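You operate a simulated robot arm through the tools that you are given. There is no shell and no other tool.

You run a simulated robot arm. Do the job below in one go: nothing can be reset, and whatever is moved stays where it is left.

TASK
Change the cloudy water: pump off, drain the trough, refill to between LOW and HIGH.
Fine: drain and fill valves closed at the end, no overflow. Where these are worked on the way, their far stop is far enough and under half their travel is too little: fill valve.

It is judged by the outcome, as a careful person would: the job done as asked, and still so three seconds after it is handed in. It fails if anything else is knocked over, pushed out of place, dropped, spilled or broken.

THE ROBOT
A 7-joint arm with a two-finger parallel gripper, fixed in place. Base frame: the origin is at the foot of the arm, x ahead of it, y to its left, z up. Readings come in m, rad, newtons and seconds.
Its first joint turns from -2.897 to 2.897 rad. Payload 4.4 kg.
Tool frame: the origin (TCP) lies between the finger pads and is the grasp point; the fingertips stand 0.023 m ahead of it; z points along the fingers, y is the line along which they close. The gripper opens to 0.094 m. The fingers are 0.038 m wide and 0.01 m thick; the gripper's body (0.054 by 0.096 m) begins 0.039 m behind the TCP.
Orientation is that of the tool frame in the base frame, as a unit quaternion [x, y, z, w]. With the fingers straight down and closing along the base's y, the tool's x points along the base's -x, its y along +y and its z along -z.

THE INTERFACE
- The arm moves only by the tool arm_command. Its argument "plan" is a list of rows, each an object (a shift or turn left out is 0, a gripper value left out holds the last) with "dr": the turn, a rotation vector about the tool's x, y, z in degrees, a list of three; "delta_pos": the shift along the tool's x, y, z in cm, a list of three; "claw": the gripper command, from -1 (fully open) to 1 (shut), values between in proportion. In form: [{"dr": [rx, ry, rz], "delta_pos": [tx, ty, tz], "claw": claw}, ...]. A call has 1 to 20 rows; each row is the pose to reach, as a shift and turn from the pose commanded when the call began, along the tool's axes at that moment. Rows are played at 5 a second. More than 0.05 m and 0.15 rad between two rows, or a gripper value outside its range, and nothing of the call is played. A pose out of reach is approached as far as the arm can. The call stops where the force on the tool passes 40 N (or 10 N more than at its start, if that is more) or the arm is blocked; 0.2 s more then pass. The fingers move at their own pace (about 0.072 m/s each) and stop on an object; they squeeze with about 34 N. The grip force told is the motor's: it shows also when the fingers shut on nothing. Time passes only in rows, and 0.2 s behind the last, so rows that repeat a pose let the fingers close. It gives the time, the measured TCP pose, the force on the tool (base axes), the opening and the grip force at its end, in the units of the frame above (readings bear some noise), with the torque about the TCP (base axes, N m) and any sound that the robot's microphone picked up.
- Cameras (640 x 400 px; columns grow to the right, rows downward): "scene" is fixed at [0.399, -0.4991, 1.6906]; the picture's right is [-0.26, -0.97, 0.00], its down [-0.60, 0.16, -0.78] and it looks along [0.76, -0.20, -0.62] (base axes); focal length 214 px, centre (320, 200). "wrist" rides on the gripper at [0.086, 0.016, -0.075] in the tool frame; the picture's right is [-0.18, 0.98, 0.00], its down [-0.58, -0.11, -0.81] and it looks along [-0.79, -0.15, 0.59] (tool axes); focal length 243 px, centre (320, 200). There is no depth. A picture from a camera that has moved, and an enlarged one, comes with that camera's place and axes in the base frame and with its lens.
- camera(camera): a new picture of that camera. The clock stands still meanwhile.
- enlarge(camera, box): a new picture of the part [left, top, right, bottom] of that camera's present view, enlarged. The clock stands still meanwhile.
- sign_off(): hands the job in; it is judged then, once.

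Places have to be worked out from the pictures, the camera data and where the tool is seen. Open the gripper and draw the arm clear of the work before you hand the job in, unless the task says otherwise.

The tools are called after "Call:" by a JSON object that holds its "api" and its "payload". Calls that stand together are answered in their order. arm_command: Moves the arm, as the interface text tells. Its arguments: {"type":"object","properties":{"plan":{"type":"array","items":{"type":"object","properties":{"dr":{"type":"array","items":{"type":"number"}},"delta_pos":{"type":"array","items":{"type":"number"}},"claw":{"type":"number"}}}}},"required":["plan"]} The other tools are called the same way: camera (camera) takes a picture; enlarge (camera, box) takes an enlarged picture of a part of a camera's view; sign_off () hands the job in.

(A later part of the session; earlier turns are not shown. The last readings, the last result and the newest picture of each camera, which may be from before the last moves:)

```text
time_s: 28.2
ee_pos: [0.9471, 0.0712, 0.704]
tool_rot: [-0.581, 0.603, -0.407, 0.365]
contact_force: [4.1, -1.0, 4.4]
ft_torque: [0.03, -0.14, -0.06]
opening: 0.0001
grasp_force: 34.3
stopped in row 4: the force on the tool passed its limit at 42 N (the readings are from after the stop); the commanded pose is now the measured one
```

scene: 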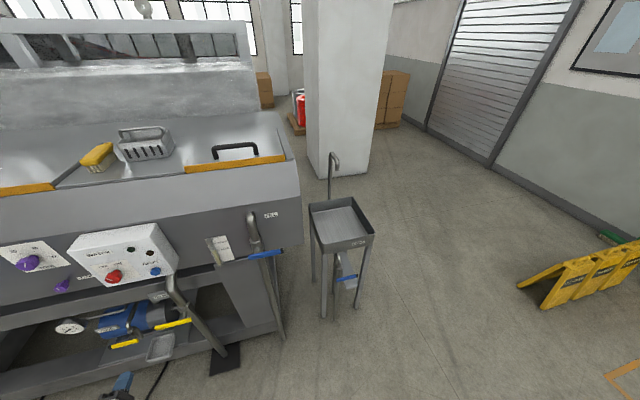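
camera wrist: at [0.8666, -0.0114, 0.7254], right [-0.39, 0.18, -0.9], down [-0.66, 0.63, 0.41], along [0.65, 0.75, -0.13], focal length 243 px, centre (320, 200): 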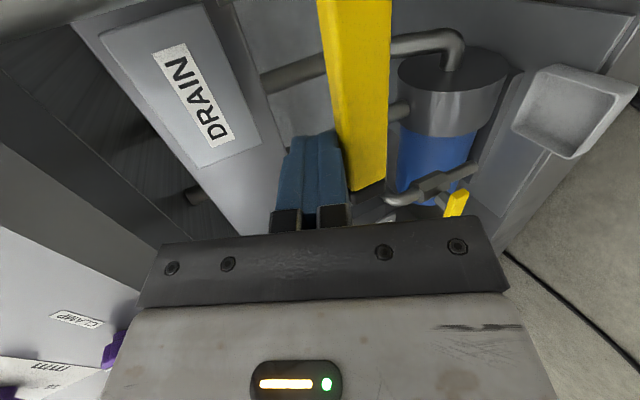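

It is a stop: the lever doesn't go down, so it should swing upward. I back out, drop below the lever and come forward again underneath it.

Call:
{"api": "arm_command", "payload": {"plan": [{"delta_pos": [0.2, 1.0, -3.4]}, {"delta_pos": [0.45, 2.0, -6.8]}, {"delta_pos": [0.36, 4.7, -5.5]}, {"delta_pos": [0.27, 7.5, -4.2]}, {"delta_pos": [0.17, 10.2, -3.0]}, {"delta_pos": [0.17, 10.2, -3.0]}]}}

Call:
{"api": "camera", "payload": {"camera": "wrist"}}

Call:
{"api": "enlarge", "payload": {"camera": "scene", "box": [80, 280, 240, 380]}}

```text
time_s: 29.6
ee_pos: [0.8782, 0.0715, 0.6217]
tool_rot: [-0.581, 0.604, -0.406, 0.365]
contact_force: [-0.3, 0.3, 0.3]
ft_torque: [-0.02, 0.0, -0.02]
opening: 0.0001
grasp_force: 34.0
```

```text
taken
camera wrist: at [0.7997, -0.011, 0.641], right [-0.39, 0.18, -0.9], down [-0.66, 0.63, 0.41], along [0.65, 0.75, -0.13], focal length 243 px, centre (320, 200)
```

wrist: 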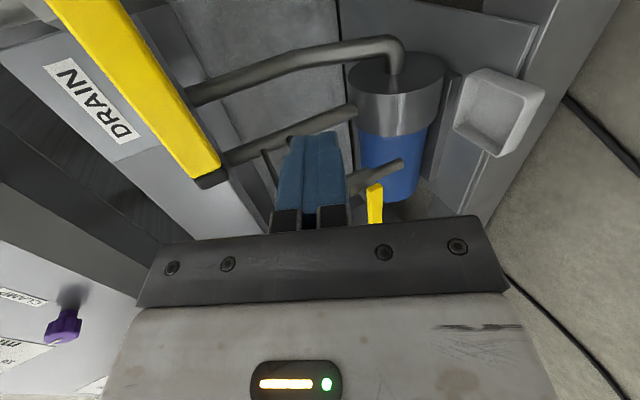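

```text
4.00 times, centred on (160, 330) of scene
camera zoom: at [0.399, -0.4991, 1.6906], right [-0.26, -0.97, 0.0], down [-0.6, 0.16, -0.78], along [0.76, -0.2, -0.62], focal length 858 px, centre (960, -320)
```

zoom: 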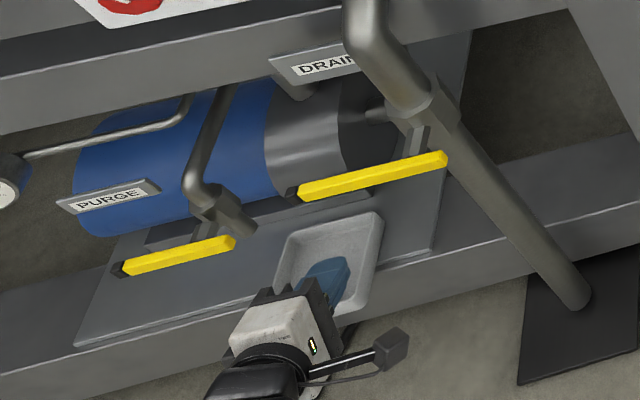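

The lever is unchanged and my fingers are now below it. I go forward under it, then push upward in small steps.

Call:
{"api": "arm_command", "payload": {"plan": [{"delta_pos": [-0.14, -1.0, 2.1]}, {"delta_pos": [-0.28, -2.0, 4.2]}, {"delta_pos": [-0.42, -2.9, 6.3]}, {"delta_pos": [-0.38, -4.3, 5.65]}, {"delta_pos": [-0.35, -5.6, 5.0]}, {"delta_pos": [-0.33, -6.3, 4.7]}, {"delta_pos": [-0.31, -7.0, 4.4]}, {"delta_pos": [-0.29, -7.6, 4.1]}, {"delta_pos": [-0.29, -7.6, 4.1]}]}}

Call:
{"api": "camera", "payload": {"camera": "wrist"}}

Call:
{"api": "enlarge", "payload": {"camera": "scene", "box": [80, 280, 240, 380]}}

```text
time_s: 31.6
ee_pos: [0.9475, 0.0709, 0.6745]
tool_rot: [-0.582, 0.604, -0.406, 0.364]
contact_force: [-1.9, 0.6, -0.7]
ft_torque: [0.01, -0.02, -0.01]
opening: 0.0
grasp_force: 33.5
```

```text
taken
camera wrist: at [0.8679, -0.0112, 0.6948], right [-0.39, 0.18, -0.9], down [-0.66, 0.63, 0.41], along [0.65, 0.75, -0.13], focal length 243 px, centre (320, 200)
```

wrist: 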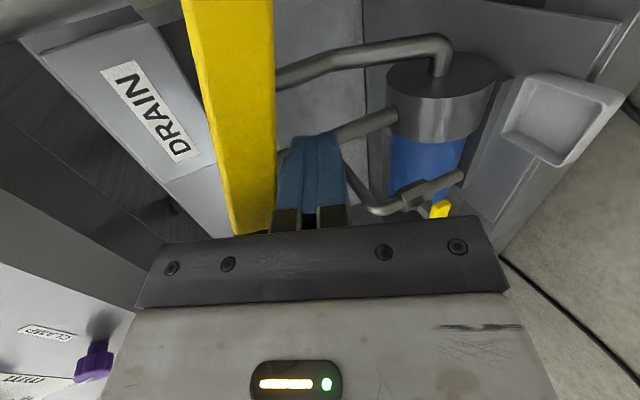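

```text
4.00 times, centred on (160, 330) of scene
camera zoom: at [0.399, -0.4991, 1.6906], right [-0.26, -0.97, 0.0], down [-0.6, 0.16, -0.78], along [0.76, -0.2, -0.62], focal length 858 px, centre (960, -320)
```

zoom: 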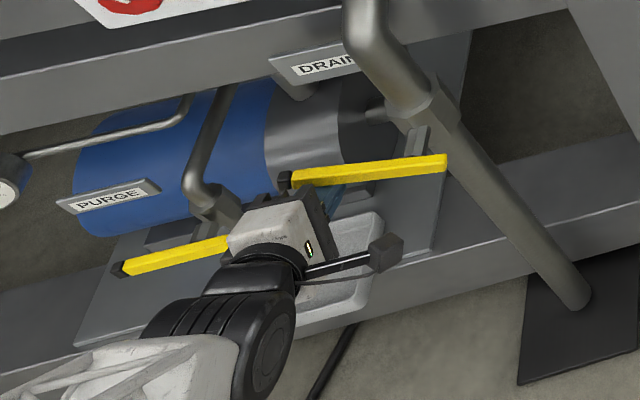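

The lever moves up easily – that's the opening direction. I follow its arc upward around the pivot to about 60°.

Call:
{"api": "arm_command", "payload": {"plan": [{"delta_pos": [0.15, -0.75, -0.35]}, {"delta_pos": [0.3, -1.5, -0.67]}, {"delta_pos": [0.45, -2.2, -1.0]}, {"delta_pos": [0.6, -2.95, -1.33]}, {"delta_pos": [0.9, -3.6, -1.6]}, {"delta_pos": [1.2, -4.2, -1.85]}, {"delta_pos": [1.5, -4.8, -2.1]}, {"delta_pos": [1.82, -5.31, -2.33]}, {"delta_pos": [2.3, -5.8, -2.55]}, {"delta_pos": [2.8, -6.3, -2.75]}, {"delta_pos": [2.8, -6.3, -2.75]}]}}

Call:
{"api": "enlarge", "payload": {"camera": "scene", "box": [80, 280, 240, 380]}}

Call:
{"api": "camera", "payload": {"camera": "wrist"}}

```text
time_s: 34.0
ee_pos: [0.9469, 0.0445, 0.7448]
tool_rot: [-0.581, 0.604, -0.407, 0.364]
contact_force: [-0.8, 0.0, 0.6]
ft_torque: [0.02, -0.01, -0.04]
opening: 0.0002
grasp_force: 34.3
```

```text
4.00 times, centred on (160, 330) of scene
camera zoom: at [0.399, -0.4991, 1.6906], right [-0.26, -0.97, 0.0], down [-0.6, 0.16, -0.78], along [0.76, -0.2, -0.62], focal length 858 px, centre (960, -320)
```

zoom: 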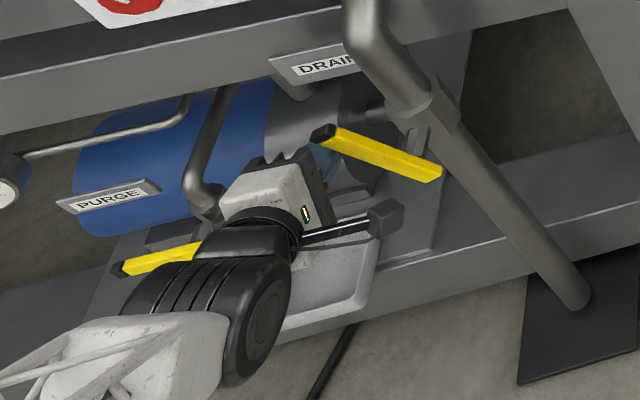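

```text
taken
camera wrist: at [0.8679, -0.0374, 0.764], right [-0.39, 0.18, -0.9], down [-0.66, 0.63, 0.41], along [0.65, 0.75, -0.13], focal length 243 px, centre (320, 200)
```

wrist: 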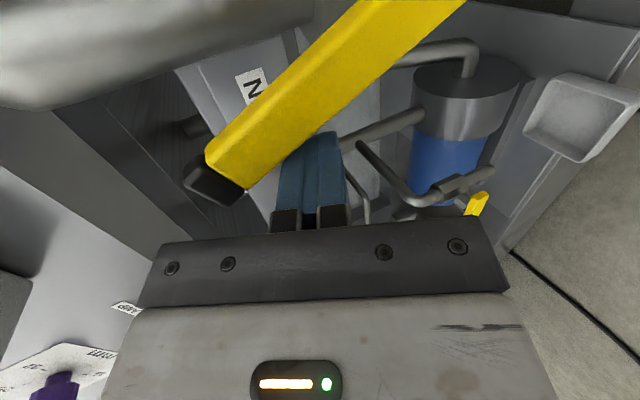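

The lever is past half-way (~50°) with almost no force. I continue the arc to vertical.

Call:
{"api": "arm_command", "payload": {"plan": [{"delta_pos": [0.5, -0.4, -0.15]}, {"delta_pos": [0.98, -0.82, -0.31]}, {"delta_pos": [1.6, -1.25, -0.45]}, {"delta_pos": [2.3, -1.64, -0.6]}, {"delta_pos": [2.95, -1.9, -0.66]}, {"delta_pos": [3.61, -2.09, -0.72]}, {"delta_pos": [4.2, -2.09, -0.7]}, {"delta_pos": [4.7, -2.09, -0.65]}]}}

Call:
{"api": "enlarge", "payload": {"camera": "scene", "box": [80, 280, 240, 380]}}

Call:
{"api": "camera", "payload": {"camera": "wrist"}}

Call:
{"api": "enlarge", "payload": {"camera": "scene", "box": [192, 225, 256, 265]}}

```text
time_s: 35.6
ee_pos: [0.944, 0.0102, 0.768]
tool_rot: [-0.582, 0.604, -0.407, 0.361]
contact_force: [5.2, 21.2, -2.6]
ft_torque: [0.17, 0.03, 0.3]
opening: 0.0
grasp_force: 33.8
stopped in row 7: the force on the tool passed its limit at 50 N (the readings are from after the stop); the commanded pose is now the measured one
```

```text
4.00 times, centred on (160, 330) of scene
camera zoom: at [0.399, -0.4991, 1.6906], right [-0.26, -0.97, 0.0], down [-0.6, 0.16, -0.78], along [0.76, -0.2, -0.62], focal length 858 px, centre (960, -320)
```

zoom: 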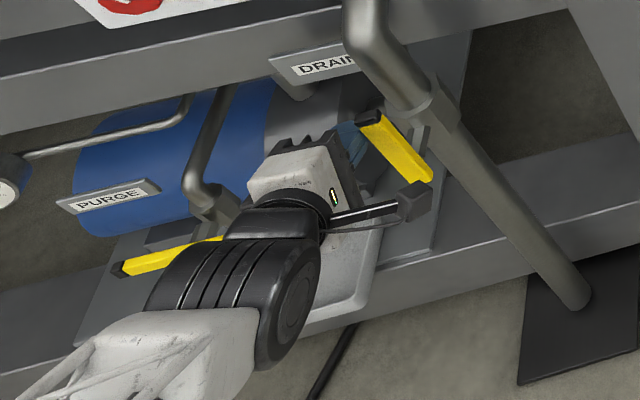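

```text
taken
camera wrist: at [0.8654, -0.0717, 0.7874], right [-0.39, 0.17, -0.9], down [-0.66, 0.64, 0.41], along [0.65, 0.75, -0.13], focal length 243 px, centre (320, 200)
```

wrist: 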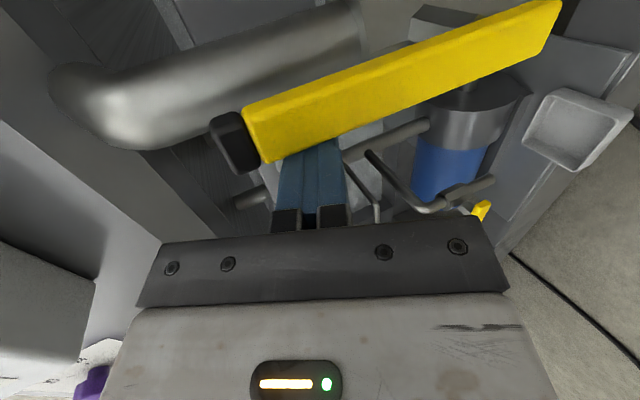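

```text
10.00 times, centred on (224, 245) of scene
camera zoom: at [0.399, -0.4991, 1.6906], right [-0.26, -0.97, 0.0], down [-0.6, 0.16, -0.78], along [0.76, -0.2, -0.62], focal length 2145 px, centre (1280, -250)
```

zoom: 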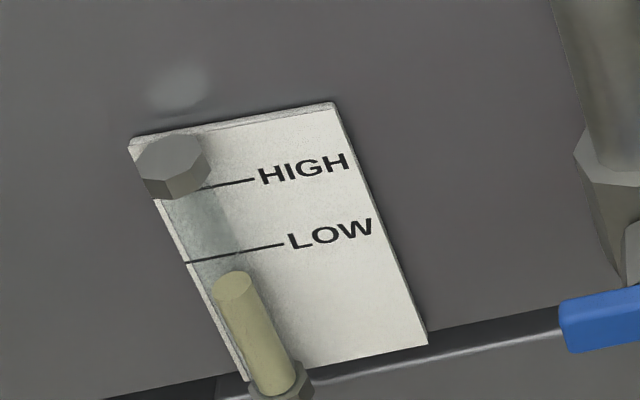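

The drain lever is vertical and against its stop, and the gauge column has begun dropping (draining). I back the fingers off and move to the lever's other side, in front of it, while the water drains.

Call:
{"api": "arm_command", "payload": {"plan": [{"delta_pos": [-0.8, 0, 0]}, {"delta_pos": [-0.6, 1.5, -3.2]}, {"delta_pos": [-0.3, 3.0, -6.5]}, {"delta_pos": [0.5, 3.55, -7.7]}, {"delta_pos": [3.5, 3.55, -7.5]}, {"delta_pos": [6.5, 3.55, -7.3]}, {"delta_pos": [8.5, 3.55, -7.16]}, {"delta_pos": [8.5, 3.55, -7.16]}, {"delta_pos": [8.5, 3.55, -7.16]}, {"delta_pos": [8.5, 3.55, -7.16]}]}}

Call:
{"api": "enlarge", "payload": {"camera": "scene", "box": [192, 225, 256, 265]}}

Call:
{"api": "enlarge", "payload": {"camera": "scene", "box": [80, 280, 240, 380]}}

Call:
{"api": "camera", "payload": {"camera": "wrist"}}

```text
time_s: 37.8
ee_pos: [0.865, -0.036, 0.7755]
tool_rot: [-0.572, 0.618, -0.419, 0.34]
contact_force: [-0.1, -0.5, 0.1]
ft_torque: [0.05, 0.0, 0.01]
opening: 0.0
grasp_force: 34.2
out of reach, approached as far as the arm can: row 5, 6, 7, 8, 9, 10
```

```text
10.00 times, centred on (224, 245) of scene
camera zoom: at [0.399, -0.4991, 1.6906], right [-0.26, -0.97, 0.0], down [-0.6, 0.16, -0.78], along [0.76, -0.2, -0.62], focal length 2145 px, centre (1280, -250)
```

zoom: 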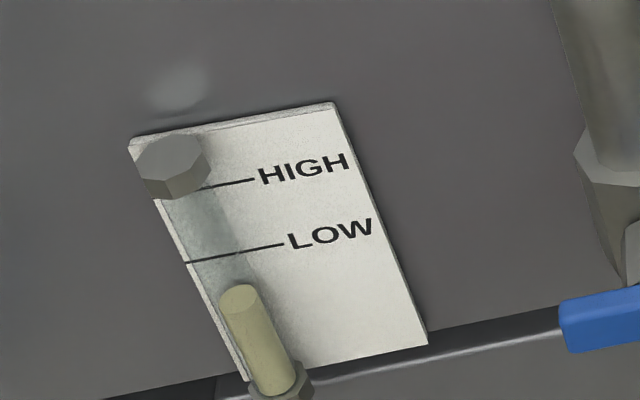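

```text
4.00 times, centred on (160, 330) of scene
camera zoom: at [0.399, -0.4991, 1.6906], right [-0.26, -0.97, 0.0], down [-0.6, 0.16, -0.78], along [0.76, -0.2, -0.62], focal length 858 px, centre (960, -320)
```

zoom: 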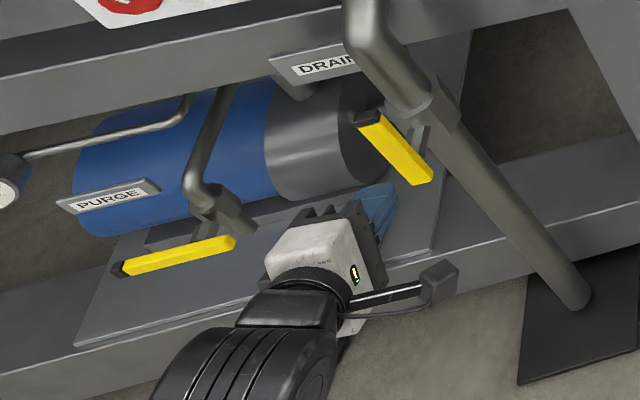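

```text
taken
camera wrist: at [0.7824, -0.113, 0.7979], right [-0.39, 0.18, -0.9], down [-0.61, 0.68, 0.4], along [0.68, 0.71, -0.16], focal length 243 px, centre (320, 200)
```

wrist: 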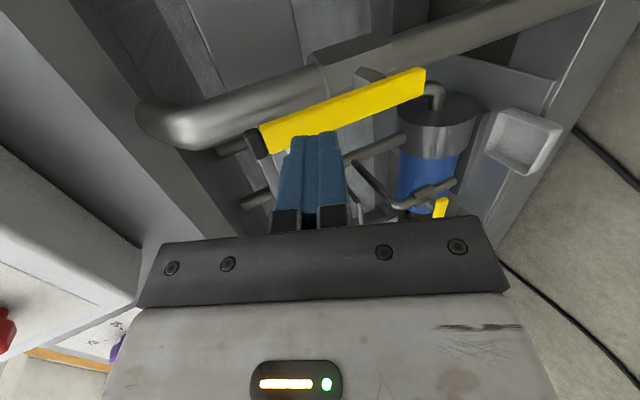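

The water is draining (~15 px per 2.2 s; around 10 s to go to the gauge bottom). The arm is cramped with a shallow pitch, so while waiting I pitch the fingers down to ~45°, which should free sideways motion.

Call:
{"api": "arm_command", "payload": {"plan": [{"dr": [-7.3, 0, -0.9]}, {"dr": [-14.5, 0, -1.8]}, {"dr": [-21.8, 0, -2.8]}, {"dr": [-21.8, 0, -2.8]}, {"dr": [-21.8, 0, -2.8]}]}}

```text
time_s: 39.0
ee_pos: [0.8671, -0.0388, 0.7766]
tool_rot: [-0.641, 0.672, -0.302, 0.216]
contact_force: [-0.5, 0.8, 0.4]
ft_torque: [-0.03, 0.01, -0.01]
opening: 0.0
grasp_force: 34.7
```

Freed: pose reached at 46° pitch. I shift right to y≈−0.07 and take out most of the yaw, still 8 cm in front of the lever.

Call:
{"api": "arm_command", "payload": {"plan": [{"dr": [0.2, -1.4, -1.5], "delta_pos": [1.0, 0, 0.1]}, {"dr": [0.4, -2.8, -2.9], "delta_pos": [2.0, 0, 0.3]}, {"dr": [0.6, -4.2, -4.4], "delta_pos": [3.0, 0, 0.4]}, {"dr": [0.8, -5.5, -5.8], "delta_pos": [3.6, 0, 0.46]}, {"dr": [0.8, -5.5, -5.8], "delta_pos": [3.6, 0, 0.46]}]}}

Call:
{"api": "camera", "payload": {"camera": "wrist"}}

Call:
{"api": "enlarge", "payload": {"camera": "scene", "box": [192, 225, 256, 265]}}

```text
time_s: 40.2
ee_pos: [0.8668, -0.0759, 0.7758]
tool_rot: [0.687, -0.625, 0.285, -0.236]
contact_force: [0.9, 0.3, -0.2]
ft_torque: [0.02, 0.01, -0.03]
opening: 0.0001
grasp_force: 33.2
```

```text
taken
camera wrist: at [0.8093, -0.1617, 0.8284], right [-0.72, 0.08, -0.69], down [-0.51, 0.62, 0.6], along [0.47, 0.78, -0.4], focal length 243 px, centre (320, 200)
```

wrist: 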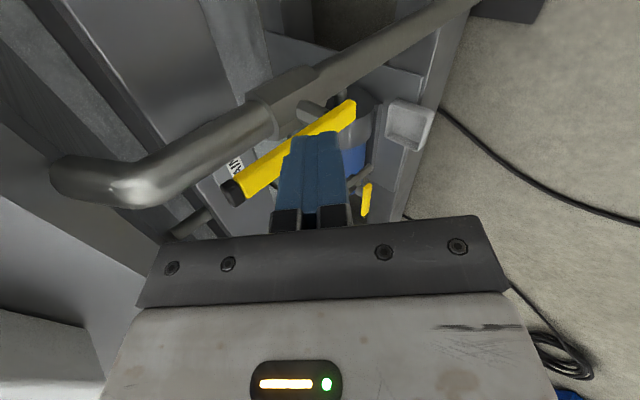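

```text
10.00 times, centred on (224, 245) of scene
camera zoom: at [0.399, -0.4991, 1.6906], right [-0.26, -0.97, 0.0], down [-0.6, 0.16, -0.78], along [0.76, -0.2, -0.62], focal length 2145 px, centre (1280, -250)
```

zoom: 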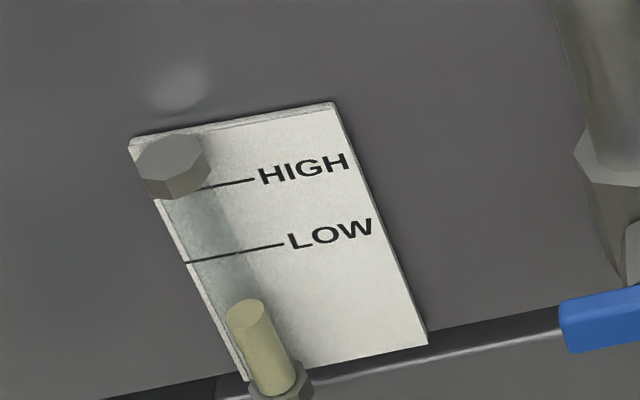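

The gauge column keeps dropping. I hold still in front of the lever and wait for the trough to empty.

Call:
{"api": "arm_command", "payload": {"plan": [{}, {}, {}, {}, {}, {}, {}, {}, {}, {}, {}, {}, {}, {}, {}, {}, {}, {}, {}, {}]}}

Call:
{"api": "arm_command", "payload": {"plan": [{}, {}, {}, {}, {}, {}, {}, {}, {}, {}, {}, {}, {}, {}, {}, {}, {}, {}, {}, {}]}}

Call:
{"api": "enlarge", "payload": {"camera": "scene", "box": [192, 225, 256, 265]}}

Call:
{"api": "enlarge", "payload": {"camera": "scene", "box": [0, 80, 300, 268]}}

```text
time_s: 44.4
ee_pos: [0.8674, -0.075, 0.7764]
tool_rot: [0.686, -0.625, 0.286, -0.236]
contact_force: [-0.6, -0.5, 0.4]
ft_torque: [0.04, -0.02, -0.02]
opening: 0.0
grasp_force: 34.1
```

```text
time_s: 48.6
ee_pos: [0.8679, -0.0749, 0.7764]
tool_rot: [0.686, -0.625, 0.286, -0.237]
contact_force: [0.1, 0.1, 0.4]
ft_torque: [-0.06, 0.01, 0.0]
opening: 0.0001
grasp_force: 34.1
```

```text
10.00 times, centred on (224, 245) of scene
camera zoom: at [0.399, -0.4991, 1.6906], right [-0.26, -0.97, 0.0], down [-0.6, 0.16, -0.78], along [0.76, -0.2, -0.62], focal length 2145 px, centre (1280, -250)
```

zoom: 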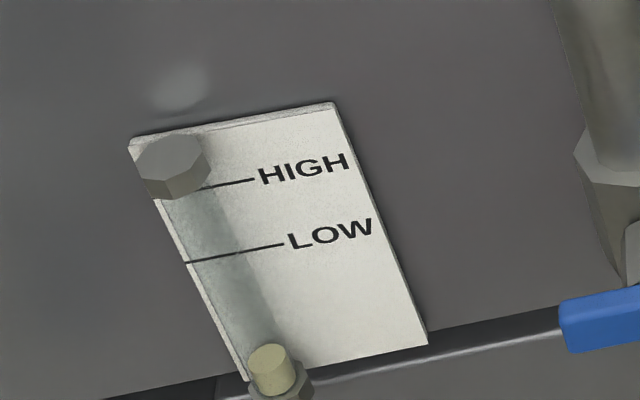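

```text
2.13 times, centred on (150, 174) of scene
camera zoom: at [0.399, -0.4991, 1.6906], right [-0.26, -0.97, 0.0], down [-0.6, 0.16, -0.78], along [0.76, -0.2, -0.62], focal length 456 px, centre (682, 255)
```

zoom: 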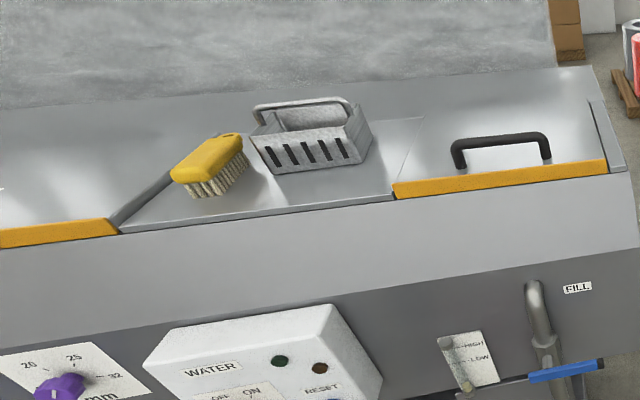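

The column is nearly at the bottom nut. I wait further so the trough drains completely.

Call:
{"api": "arm_command", "payload": {"plan": [{}, {}, {}, {}, {}, {}, {}, {}, {}, {}, {}, {}, {}, {}, {}, {}, {}, {}, {}, {}]}}

Call:
{"api": "enlarge", "payload": {"camera": "scene", "box": [192, 225, 256, 265]}}

Call:
{"api": "arm_command", "payload": {"plan": [{}, {}, {}, {}, {}, {}, {}, {}, {}, {}, {}, {}, {}, {}, {}, {}, {}, {}, {}, {}]}}

Call:
{"api": "enlarge", "payload": {"camera": "scene", "box": [192, 225, 256, 265]}}

Call:
{"api": "camera", "payload": {"camera": "scene"}}

```text
time_s: 52.8
ee_pos: [0.8665, -0.0746, 0.7753]
tool_rot: [0.686, -0.625, 0.287, -0.236]
contact_force: [-0.7, -0.1, -0.7]
ft_torque: [-0.02, -0.02, 0.02]
opening: 0.0
grasp_force: 33.7
```

```text
10.00 times, centred on (224, 245) of scene
camera zoom: at [0.399, -0.4991, 1.6906], right [-0.26, -0.97, 0.0], down [-0.6, 0.16, -0.78], along [0.76, -0.2, -0.62], focal length 2145 px, centre (1280, -250)
```

zoom: 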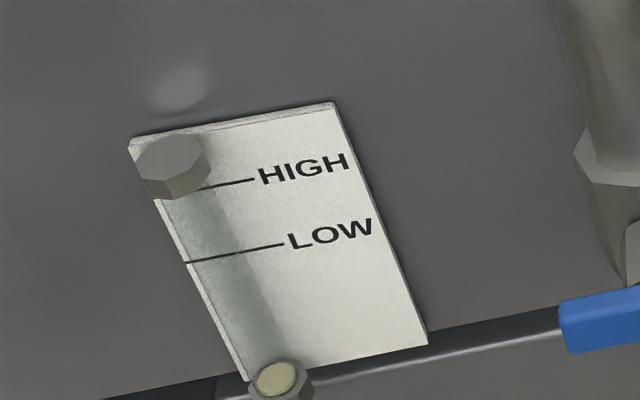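

```text
time_s: 57.0
ee_pos: [0.8664, -0.0763, 0.7752]
tool_rot: [0.686, -0.626, 0.287, -0.236]
contact_force: [0.4, -0.2, 0.1]
ft_torque: [0.0, 0.02, 0.0]
opening: 0.0
grasp_force: 34.0
```

```text
10.00 times, centred on (224, 245) of scene
camera zoom: at [0.399, -0.4991, 1.6906], right [-0.26, -0.97, 0.0], down [-0.6, 0.16, -0.78], along [0.76, -0.2, -0.62], focal length 2145 px, centre (1280, -250)
```

zoom: 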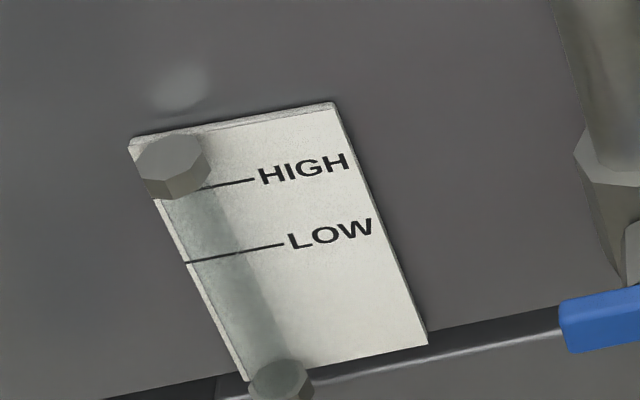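

```text
taken
```

scene: 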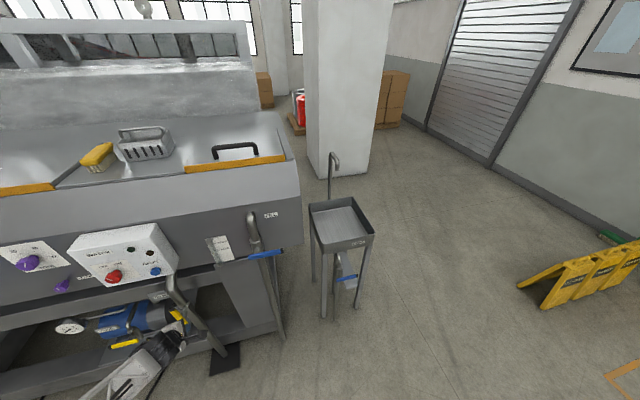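

The gauge tube is empty. I'll wait some more seconds so any residue below the gauge also drains, then go close the valve.

Call:
{"api": "arm_command", "payload": {"plan": [{}, {}, {}, {}, {}, {}, {}, {}, {}, {}, {}, {}, {}, {}, {}, {}, {}, {}, {}, {}]}}

Call:
{"api": "arm_command", "payload": {"plan": [{}, {}, {}, {}, {}, {}, {}, {}, {}, {}, {}, {}, {}, {}, {}, {}, {}, {}, {}, {}]}}

Call:
{"api": "enlarge", "payload": {"camera": "wrist", "box": [140, 60, 440, 248]}}

```text
time_s: 61.2
ee_pos: [0.8672, -0.0756, 0.7761]
tool_rot: [0.686, -0.626, 0.286, -0.237]
contact_force: [-0.2, -0.4, 0.6]
ft_torque: [-0.01, 0.02, 0.0]
opening: 0.0
grasp_force: 34.4
```

```text
time_s: 65.4
ee_pos: [0.8669, -0.0748, 0.7758]
tool_rot: [0.686, -0.626, 0.286, -0.236]
contact_force: [-0.3, -0.1, -0.5]
ft_torque: [-0.03, 0.01, -0.03]
opening: 0.0
grasp_force: 33.8
```

```text
2.13 times, centred on (290, 154) of wrist
camera zoom: at [0.8093, -0.1615, 0.8284], right [-0.72, 0.08, -0.69], down [-0.51, 0.62, 0.6], along [0.47, 0.78, -0.4], focal length 516 px, centre (384, 298)
```

zoom: 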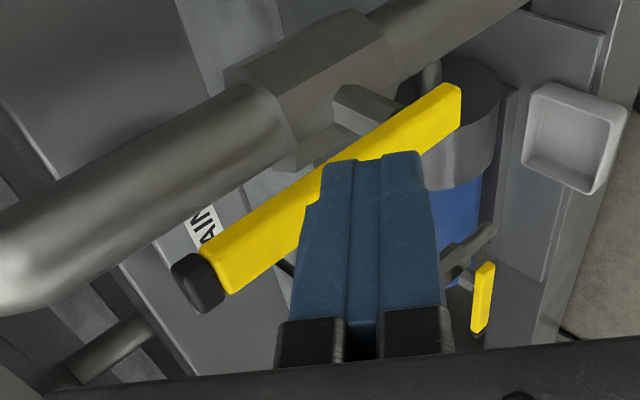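

Now closing the drain: I move the fingers to the right of the upright lever and push it to the left, first part of the arc only.

Call:
{"api": "arm_command", "payload": {"plan": [{"delta_pos": [0.05, -1.8, 1.65]}, {"delta_pos": [0.1, -3.6, 3.3]}, {"delta_pos": [0.1, -5.4, 4.94]}, {"delta_pos": [-1.3, -5.5, 4.9]}, {"delta_pos": [-2.0, -5.6, 4.87]}, {"delta_pos": [-2.6, -5.68, 4.85]}, {"delta_pos": [-3.3, -5.8, 4.77]}, {"delta_pos": [-4.0, -5.9, 4.7]}, {"delta_pos": [-4.76, -6.04, 4.62]}, {"delta_pos": [-5.6, -6.0, 4.72]}, {"delta_pos": [-6.4, -5.97, 4.8]}, {"delta_pos": [-7.13, -5.94, 4.91]}, {"delta_pos": [-7.13, -5.94, 4.91]}]}}

Call:
{"api": "enlarge", "payload": {"camera": "scene", "box": [80, 280, 240, 380]}}

Call:
{"api": "camera", "payload": {"camera": "wrist"}}

```text
time_s: 68.2
ee_pos: [0.9407, 0.0007, 0.775]
tool_rot: [0.687, -0.625, 0.286, -0.236]
contact_force: [0.0, 0.3, -0.5]
ft_torque: [0.01, -0.02, 0.01]
opening: 0.0001
grasp_force: 33.8
```

```text
4.00 times, centred on (160, 330) of scene
camera zoom: at [0.399, -0.4991, 1.6906], right [-0.26, -0.97, 0.0], down [-0.6, 0.16, -0.78], along [0.76, -0.2, -0.62], focal length 858 px, centre (960, -320)
```

zoom: 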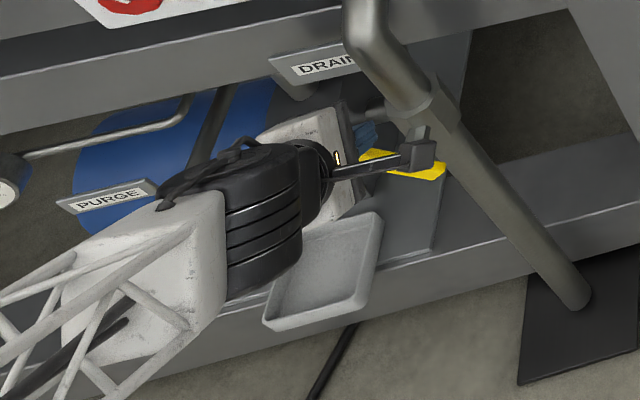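

```text
taken
camera wrist: at [0.8833, -0.0851, 0.8271], right [-0.72, 0.08, -0.69], down [-0.51, 0.62, 0.6], along [0.47, 0.78, -0.4], focal length 243 px, centre (320, 200)
```

wrist: 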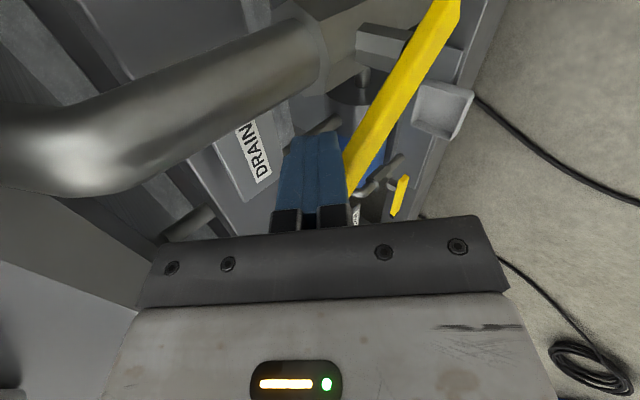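

The lever is following smoothly. I continue along the arc down to the closed (horizontal) stop.

Call:
{"api": "arm_command", "payload": {"plan": [{"delta_pos": [-0.75, 0.15, 0.2]}, {"delta_pos": [-1.5, 0.3, 0.43]}, {"delta_pos": [-2.23, 0.45, 0.65]}, {"delta_pos": [-2.9, 0.7, 0.97]}, {"delta_pos": [-3.6, 0.95, 1.3]}, {"delta_pos": [-4.27, 1.2, 1.61]}, {"delta_pos": [-4.85, 1.55, 2.0]}, {"delta_pos": [-5.4, 1.9, 2.4]}, {"delta_pos": [-5.93, 2.24, 2.81]}, {"delta_pos": [-6.4, 2.65, 3.25]}, {"delta_pos": [-6.8, 3.1, 3.8]}, {"delta_pos": [-7.1, 3.4, 4.1]}, {"delta_pos": [-7.23, 3.56, 4.31]}, {"delta_pos": [-7.25, 3.7, 4.45]}, {"delta_pos": [-7.27, 3.83, 4.6]}, {"delta_pos": [-7.27, 4.1, 4.9]}]}}

Call:
{"api": "enlarge", "payload": {"camera": "scene", "box": [80, 280, 240, 380]}}

Call:
{"api": "camera", "payload": {"camera": "wrist"}}

```text
time_s: 71.2
ee_pos: [0.9428, 0.0669, 0.7149]
tool_rot: [0.686, -0.625, 0.287, -0.237]
contact_force: [-5.1, -1.2, 10.6]
ft_torque: [0.16, 0.0, 0.07]
opening: 0.0
grasp_force: 33.3
stopped in row 14: the force on the tool passed its limit at 45 N (the readings are from after the stop); the commanded pose is now the measured one
```

```text
4.00 times, centred on (160, 330) of scene
camera zoom: at [0.399, -0.4991, 1.6906], right [-0.26, -0.97, 0.0], down [-0.6, 0.16, -0.78], along [0.76, -0.2, -0.62], focal length 858 px, centre (960, -320)
```

zoom: 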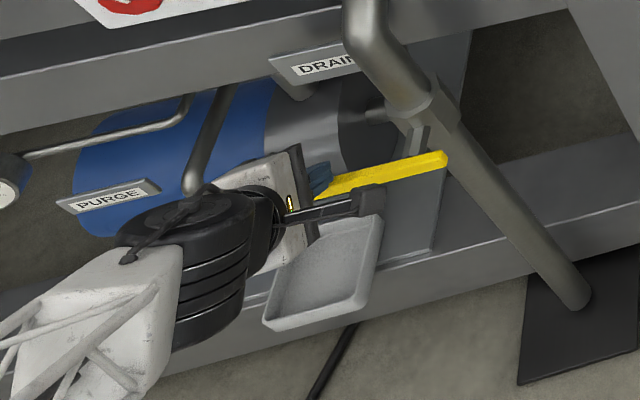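

```text
taken
camera wrist: at [0.8841, -0.0194, 0.7674], right [-0.72, 0.08, -0.69], down [-0.51, 0.62, 0.6], along [0.48, 0.78, -0.4], focal length 243 px, centre (320, 200)
```

wrist: 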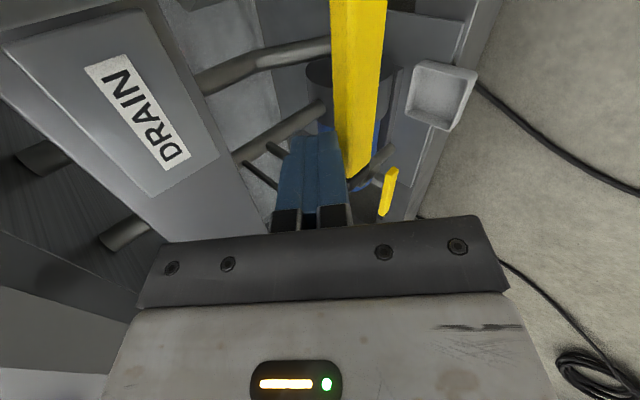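

The push stopped firmly at the closed position. I back away from the lever and compare its picture to the original closed state.

Call:
{"api": "arm_command", "payload": {"plan": [{"delta_pos": [-0.05, -0.4, -0.6]}, {"delta_pos": [-0.1, 1.5, -2.7]}, {"delta_pos": [-0.2, 3.7, -5.5]}, {"delta_pos": [-0.34, 5.9, -8.3]}, {"delta_pos": [-0.4, 7.5, -11.5]}, {"delta_pos": [-0.4, 8.5, -14.5]}, {"delta_pos": [-0.4, 8.5, -14.5]}]}}

Call:
{"api": "enlarge", "payload": {"camera": "scene", "box": [140, 295, 204, 335]}}

Call:
{"api": "camera", "payload": {"camera": "wrist"}}

```text
time_s: 72.8
ee_pos: [0.7814, 0.0693, 0.7571]
tool_rot: [0.686, -0.625, 0.287, -0.237]
contact_force: [0.4, -0.8, 0.5]
ft_torque: [0.0, 0.01, 0.01]
opening: 0.0
grasp_force: 33.6
```

```text
10.00 times, centred on (172, 315) of scene
camera zoom: at [0.399, -0.4991, 1.6906], right [-0.26, -0.97, 0.0], down [-0.6, 0.16, -0.78], along [0.76, -0.2, -0.62], focal length 2145 px, centre (1800, -950)
```

zoom: 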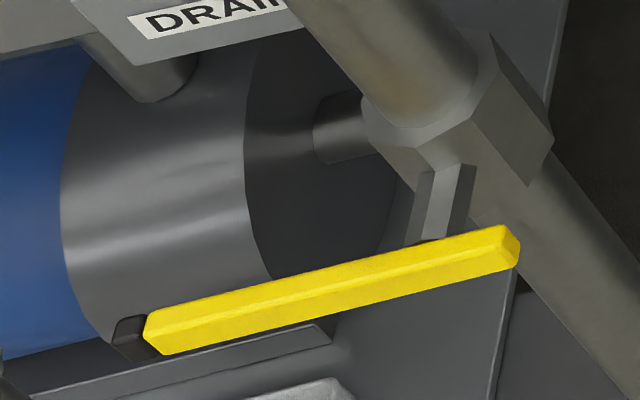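

```text
taken
camera wrist: at [0.7238, -0.0178, 0.8102], right [-0.72, 0.08, -0.69], down [-0.51, 0.62, 0.6], along [0.47, 0.78, -0.4], focal length 243 px, centre (320, 200)
```

wrist: 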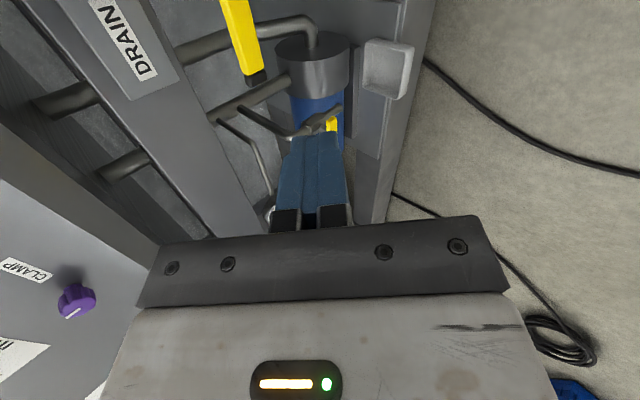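

The drain lever is exactly as it was when closed. Next I travel, well in front of the machine, toward the FILL valve (y≈−0.43, z≈1.1), yawing the tool naturally outward.

Call:
{"api": "arm_command", "payload": {"plan": [{"delta_pos": [3.28, -1.07, -2.27], "dr": [-0.13, 0.95, 1.0]}, {"delta_pos": [6.57, -2.14, -4.54], "dr": [-0.26, 1.9, 2.0]}, {"delta_pos": [9.85, -3.2, -6.8], "dr": [-0.39, 2.85, 3.0]}, {"delta_pos": [13.1, -4.3, -9.1], "dr": [-0.52, 3.8, 4.0]}, {"delta_pos": [16.4, -5.35, -11.35], "dr": [-0.65, 4.7, 5.0]}, {"delta_pos": [19.7, -6.4, -13.6], "dr": [-0.8, 5.7, 6.0]}, {"delta_pos": [23.0, -7.5, -15.9], "dr": [-0.9, 6.6, 7.0]}, {"delta_pos": [26.3, -8.55, -18.2], "dr": [-1.0, 7.6, 8.0]}, {"delta_pos": [29.6, -9.6, -20.4], "dr": [-1.2, 8.5, 9.0]}, {"delta_pos": [32.85, -10.7, -22.7], "dr": [-1.3, 9.5, 10.0]}, {"delta_pos": [36.1, -11.8, -25], "dr": [-1.4, 10.4, 11.0]}, {"delta_pos": [39.4, -12.8, -27.2], "dr": [-1.6, 11.4, 12.0]}, {"delta_pos": [42.7, -13.9, -29.5], "dr": [-1.7, 12.3, 13.0]}, {"delta_pos": [42.7, -13.9, -29.5], "dr": [-1.7, 12.3, 13.0]}]}}

Call:
{"api": "camera", "payload": {"camera": "wrist"}}

Call:
{"api": "camera", "payload": {"camera": "scene"}}

```text
time_s: 75.8
ee_pos: [0.6958, -0.3296, 1.1075]
tool_rot: [-0.579, 0.725, -0.321, 0.19]
contact_force: [-0.7, 0.6, 0.3]
ft_torque: [0.02, 0.0, 0.05]
opening: 0.0003
grasp_force: 33.8
```

```text
taken
camera wrist: at [0.6138, -0.3934, 1.1597], right [-0.66, 0.3, -0.69], down [-0.29, 0.74, 0.6], along [0.69, 0.6, -0.4], focal length 243 px, centre (320, 200)
```

wrist: 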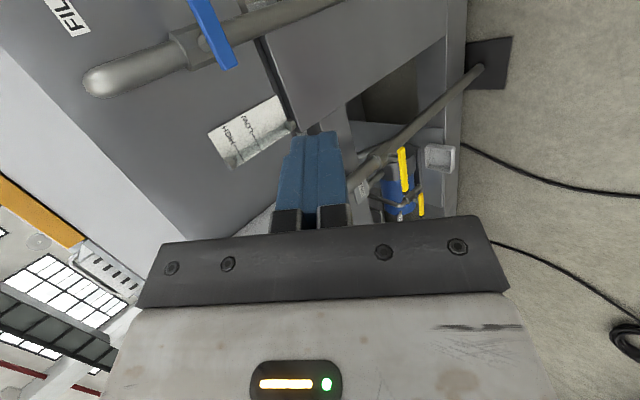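

```text
taken
```

scene: 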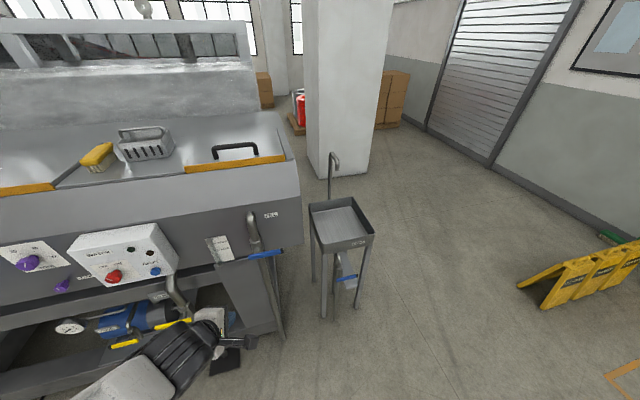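

Reached; the wrist camera now sees the fill pipe, blue lever and the gauge. I enlarge both views to place the lever.

Call:
{"api": "enlarge", "payload": {"camera": "wrist", "box": [60, 0, 300, 150]}}

Call:
{"api": "enlarge", "payload": {"camera": "scene", "box": [230, 200, 310, 250]}}

Call:
{"api": "enlarge", "payload": {"camera": "scene", "box": [230, 235, 310, 285]}}

```text
2.67 times, centred on (180, 75) of wrist
camera zoom: at [0.6138, -0.3934, 1.1597], right [-0.66, 0.3, -0.69], down [-0.29, 0.74, 0.6], along [0.69, 0.6, -0.4], focal length 647 px, centre (693, 533)
```

zoom: 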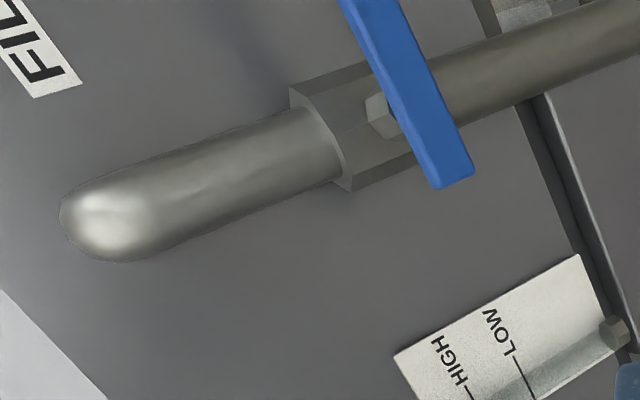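

```text
8.00 times, centred on (270, 225) of scene
camera zoom: at [0.399, -0.4991, 1.6906], right [-0.26, -0.97, 0.0], down [-0.6, 0.16, -0.78], along [0.76, -0.2, -0.62], focal length 1716 px, centre (720, 0)
```

zoom: 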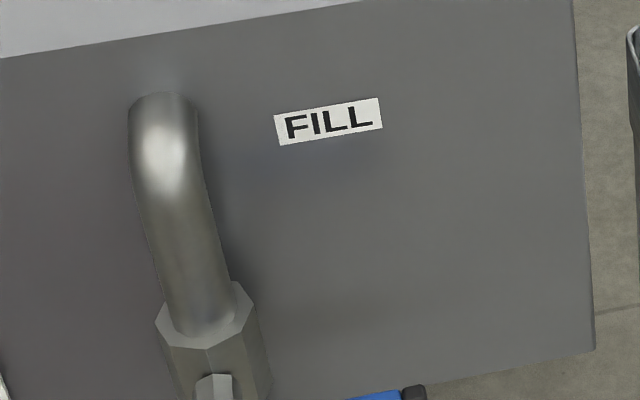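

```text
8.00 times, centred on (270, 260) of scene
camera zoom: at [0.399, -0.4991, 1.6906], right [-0.26, -0.97, 0.0], down [-0.6, 0.16, -0.78], along [0.76, -0.2, -0.62], focal length 1716 px, centre (720, -280)
```

zoom: 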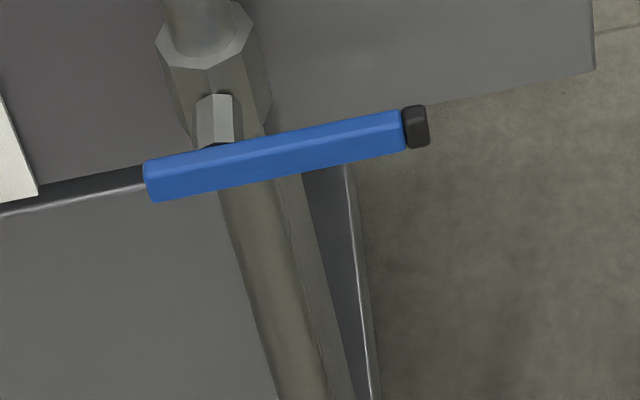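

The FILL lever runs from y≈−0.368 to −0.50 at x≈0.95, z≈1.018, pivot near y≈−0.40. I move to just below-right in front of it with a shallower pitch (~25°), staying 8 cm short.

Call:
{"api": "arm_command", "payload": {"plan": [{"delta_pos": [1.4, -0.5, 3.7], "dr": [3.5, 0.5, 0]}, {"delta_pos": [2.8, -1.0, 7.4], "dr": [7, 1, 0]}, {"delta_pos": [4.2, -1.5, 11.1], "dr": [10.5, 1.5, 0]}, {"delta_pos": [5.6, -2.0, 14.8], "dr": [14, 2, 0]}, {"delta_pos": [7.0, -2.5, 18.5], "dr": [17.5, 2.5, 0]}, {"delta_pos": [8.5, -3.0, 22.3], "dr": [20.8, 2.9, 0]}, {"delta_pos": [8.5, -3.0, 22.3], "dr": [20.8, 2.9, 0]}]}}

Call:
{"api": "camera", "payload": {"camera": "wrist"}}

Call:
{"api": "enlarge", "payload": {"camera": "scene", "box": [180, 205, 340, 305]}}

```text
time_s: 77.4
ee_pos: [0.8414, -0.4747, 0.9772]
tool_rot: [-0.528, 0.659, -0.462, 0.272]
contact_force: [0.0, 0.3, 0.2]
ft_torque: [-0.01, -0.01, -0.02]
opening: 0.0
grasp_force: 33.8
```

```text
taken
camera wrist: at [0.7467, -0.5341, 1.0071], right [-0.38, 0.19, -0.9], down [-0.46, 0.81, 0.37], along [0.8, 0.56, -0.22], focal length 243 px, centre (320, 200)
```

wrist: 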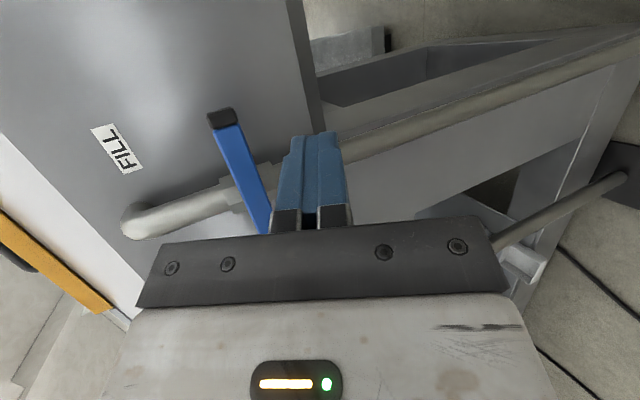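

```text
4.00 times, centred on (260, 255) of scene
camera zoom: at [0.399, -0.4991, 1.6906], right [-0.26, -0.97, 0.0], down [-0.6, 0.16, -0.78], along [0.76, -0.2, -0.62], focal length 858 px, centre (560, -20)
```

zoom: 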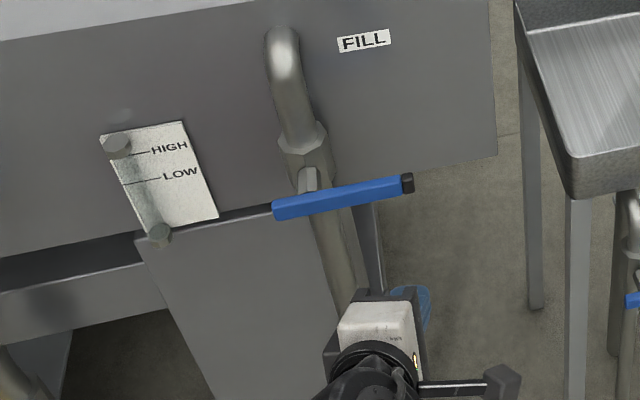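

Reached; the fingers are in front of and below the FILL lever's outer end. I go in beneath it and push up slowly to test the opening direction.

Call:
{"api": "arm_command", "payload": {"plan": [{"delta_pos": [-0.94, -1.2, 3.03]}, {"delta_pos": [-1.9, -2.4, 6.05]}, {"delta_pos": [-2.83, -3.59, 9.08]}, {"delta_pos": [-2.57, -5.38, 8.23]}, {"delta_pos": [-2.47, -6.1, 7.89]}, {"delta_pos": [-2.39, -6.64, 7.63]}, {"delta_pos": [-2.31, -7.17, 7.38]}, {"delta_pos": [-2.24, -7.71, 7.12]}, {"delta_pos": [-2.18, -8.07, 6.95]}]}}

Call:
{"api": "camera", "payload": {"camera": "wrist"}}

Call:
{"api": "enlarge", "payload": {"camera": "scene", "box": [180, 205, 340, 305]}}

```text
time_s: 79.4
ee_pos: [0.9446, -0.475, 1.0185]
tool_rot: [-0.528, 0.659, -0.462, 0.272]
contact_force: [-1.5, 1.2, -2.0]
ft_torque: [0.0, -0.01, 0.03]
opening: 0.0001
grasp_force: 34.1
```

```text
taken
camera wrist: at [0.8486, -0.5347, 1.0487], right [-0.38, 0.19, -0.9], down [-0.46, 0.81, 0.37], along [0.8, 0.56, -0.22], focal length 243 px, centre (320, 200)
```

wrist: 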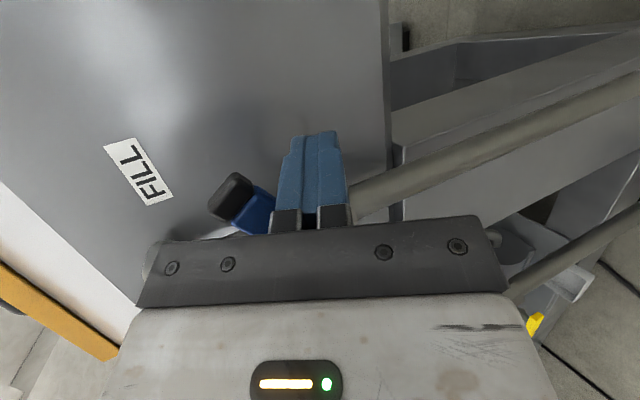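

```text
4.00 times, centred on (260, 255) of scene
camera zoom: at [0.399, -0.4991, 1.6906], right [-0.26, -0.97, 0.0], down [-0.6, 0.16, -0.78], along [0.76, -0.2, -0.62], focal length 858 px, centre (560, -20)
```

zoom: 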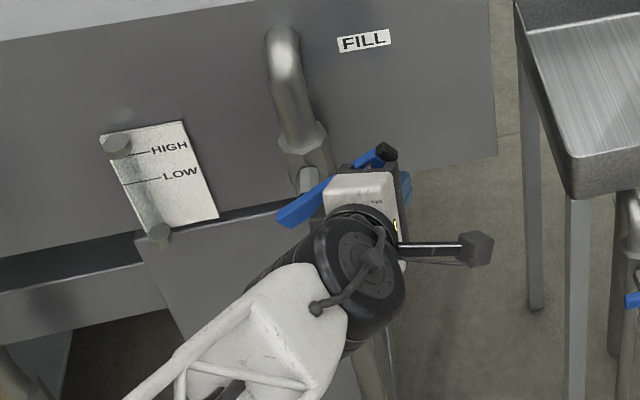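

It opens upward with little force. I follow the arc on to the upright stop.

Call:
{"api": "arm_command", "payload": {"plan": [{"delta_pos": [0.2, -1.15, -0.54]}, {"delta_pos": [0.43, -2.33, -1.08]}, {"delta_pos": [0.1, -3.4, -1.77]}, {"delta_pos": [-0.26, -4.51, -2.46]}, {"delta_pos": [-0.95, -5.4, -3.2]}, {"delta_pos": [-1.69, -6.32, -3.92]}, {"delta_pos": [-2.7, -6.95, -4.6]}, {"delta_pos": [-3.84, -7.49, -5.27]}, {"delta_pos": [-4.3, -7.48, -5.43]}, {"delta_pos": [-4.78, -7.47, -5.6]}]}}

Call:
{"api": "enlarge", "payload": {"camera": "scene", "box": [180, 205, 340, 305]}}

Call:
{"api": "camera", "payload": {"camera": "wrist"}}

Call:
{"api": "enlarge", "payload": {"camera": "scene", "box": [192, 225, 256, 265]}}

```text
time_s: 81.2
ee_pos: [0.9434, -0.4306, 1.1001]
tool_rot: [-0.525, 0.662, -0.461, 0.27]
contact_force: [-4.4, -23.1, -0.9]
ft_torque: [0.17, -0.06, -0.04]
opening: 0.0002
grasp_force: 33.9
stopped in row 9: the force on the tool passed its limit at 51 N (the readings are from after the stop); the commanded pose is now the measured one
```

```text
4.00 times, centred on (260, 255) of scene
camera zoom: at [0.399, -0.4991, 1.6906], right [-0.26, -0.97, 0.0], down [-0.6, 0.16, -0.78], along [0.76, -0.2, -0.62], focal length 858 px, centre (560, -20)
```

zoom: 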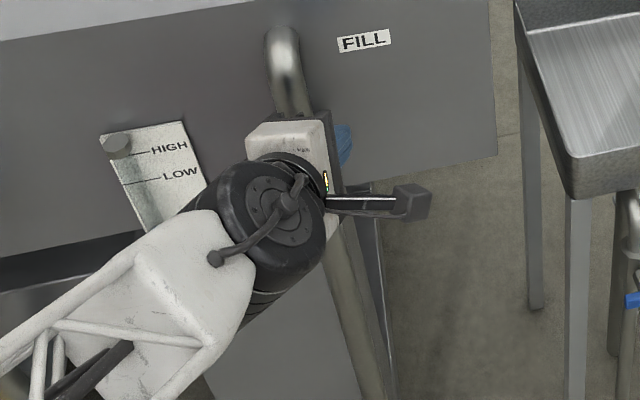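

```text
taken
camera wrist: at [0.8481, -0.4884, 1.1288], right [-0.38, 0.2, -0.9], down [-0.46, 0.81, 0.37], along [0.8, 0.55, -0.22], focal length 243 px, centre (320, 200)
```

wrist: 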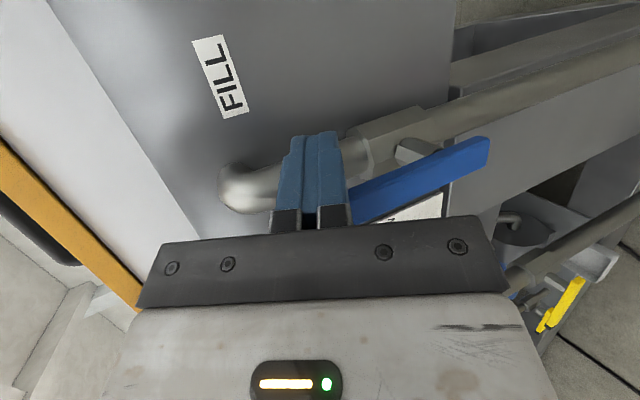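

```text
10.00 times, centred on (224, 245) of scene
camera zoom: at [0.399, -0.4991, 1.6906], right [-0.26, -0.97, 0.0], down [-0.6, 0.16, -0.78], along [0.76, -0.2, -0.62], focal length 2145 px, centre (1280, -250)
```

zoom: 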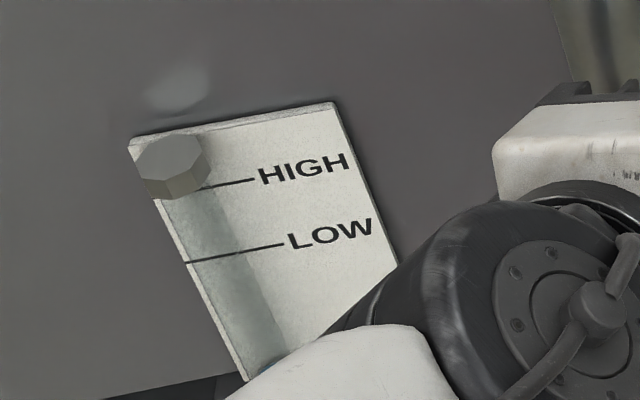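

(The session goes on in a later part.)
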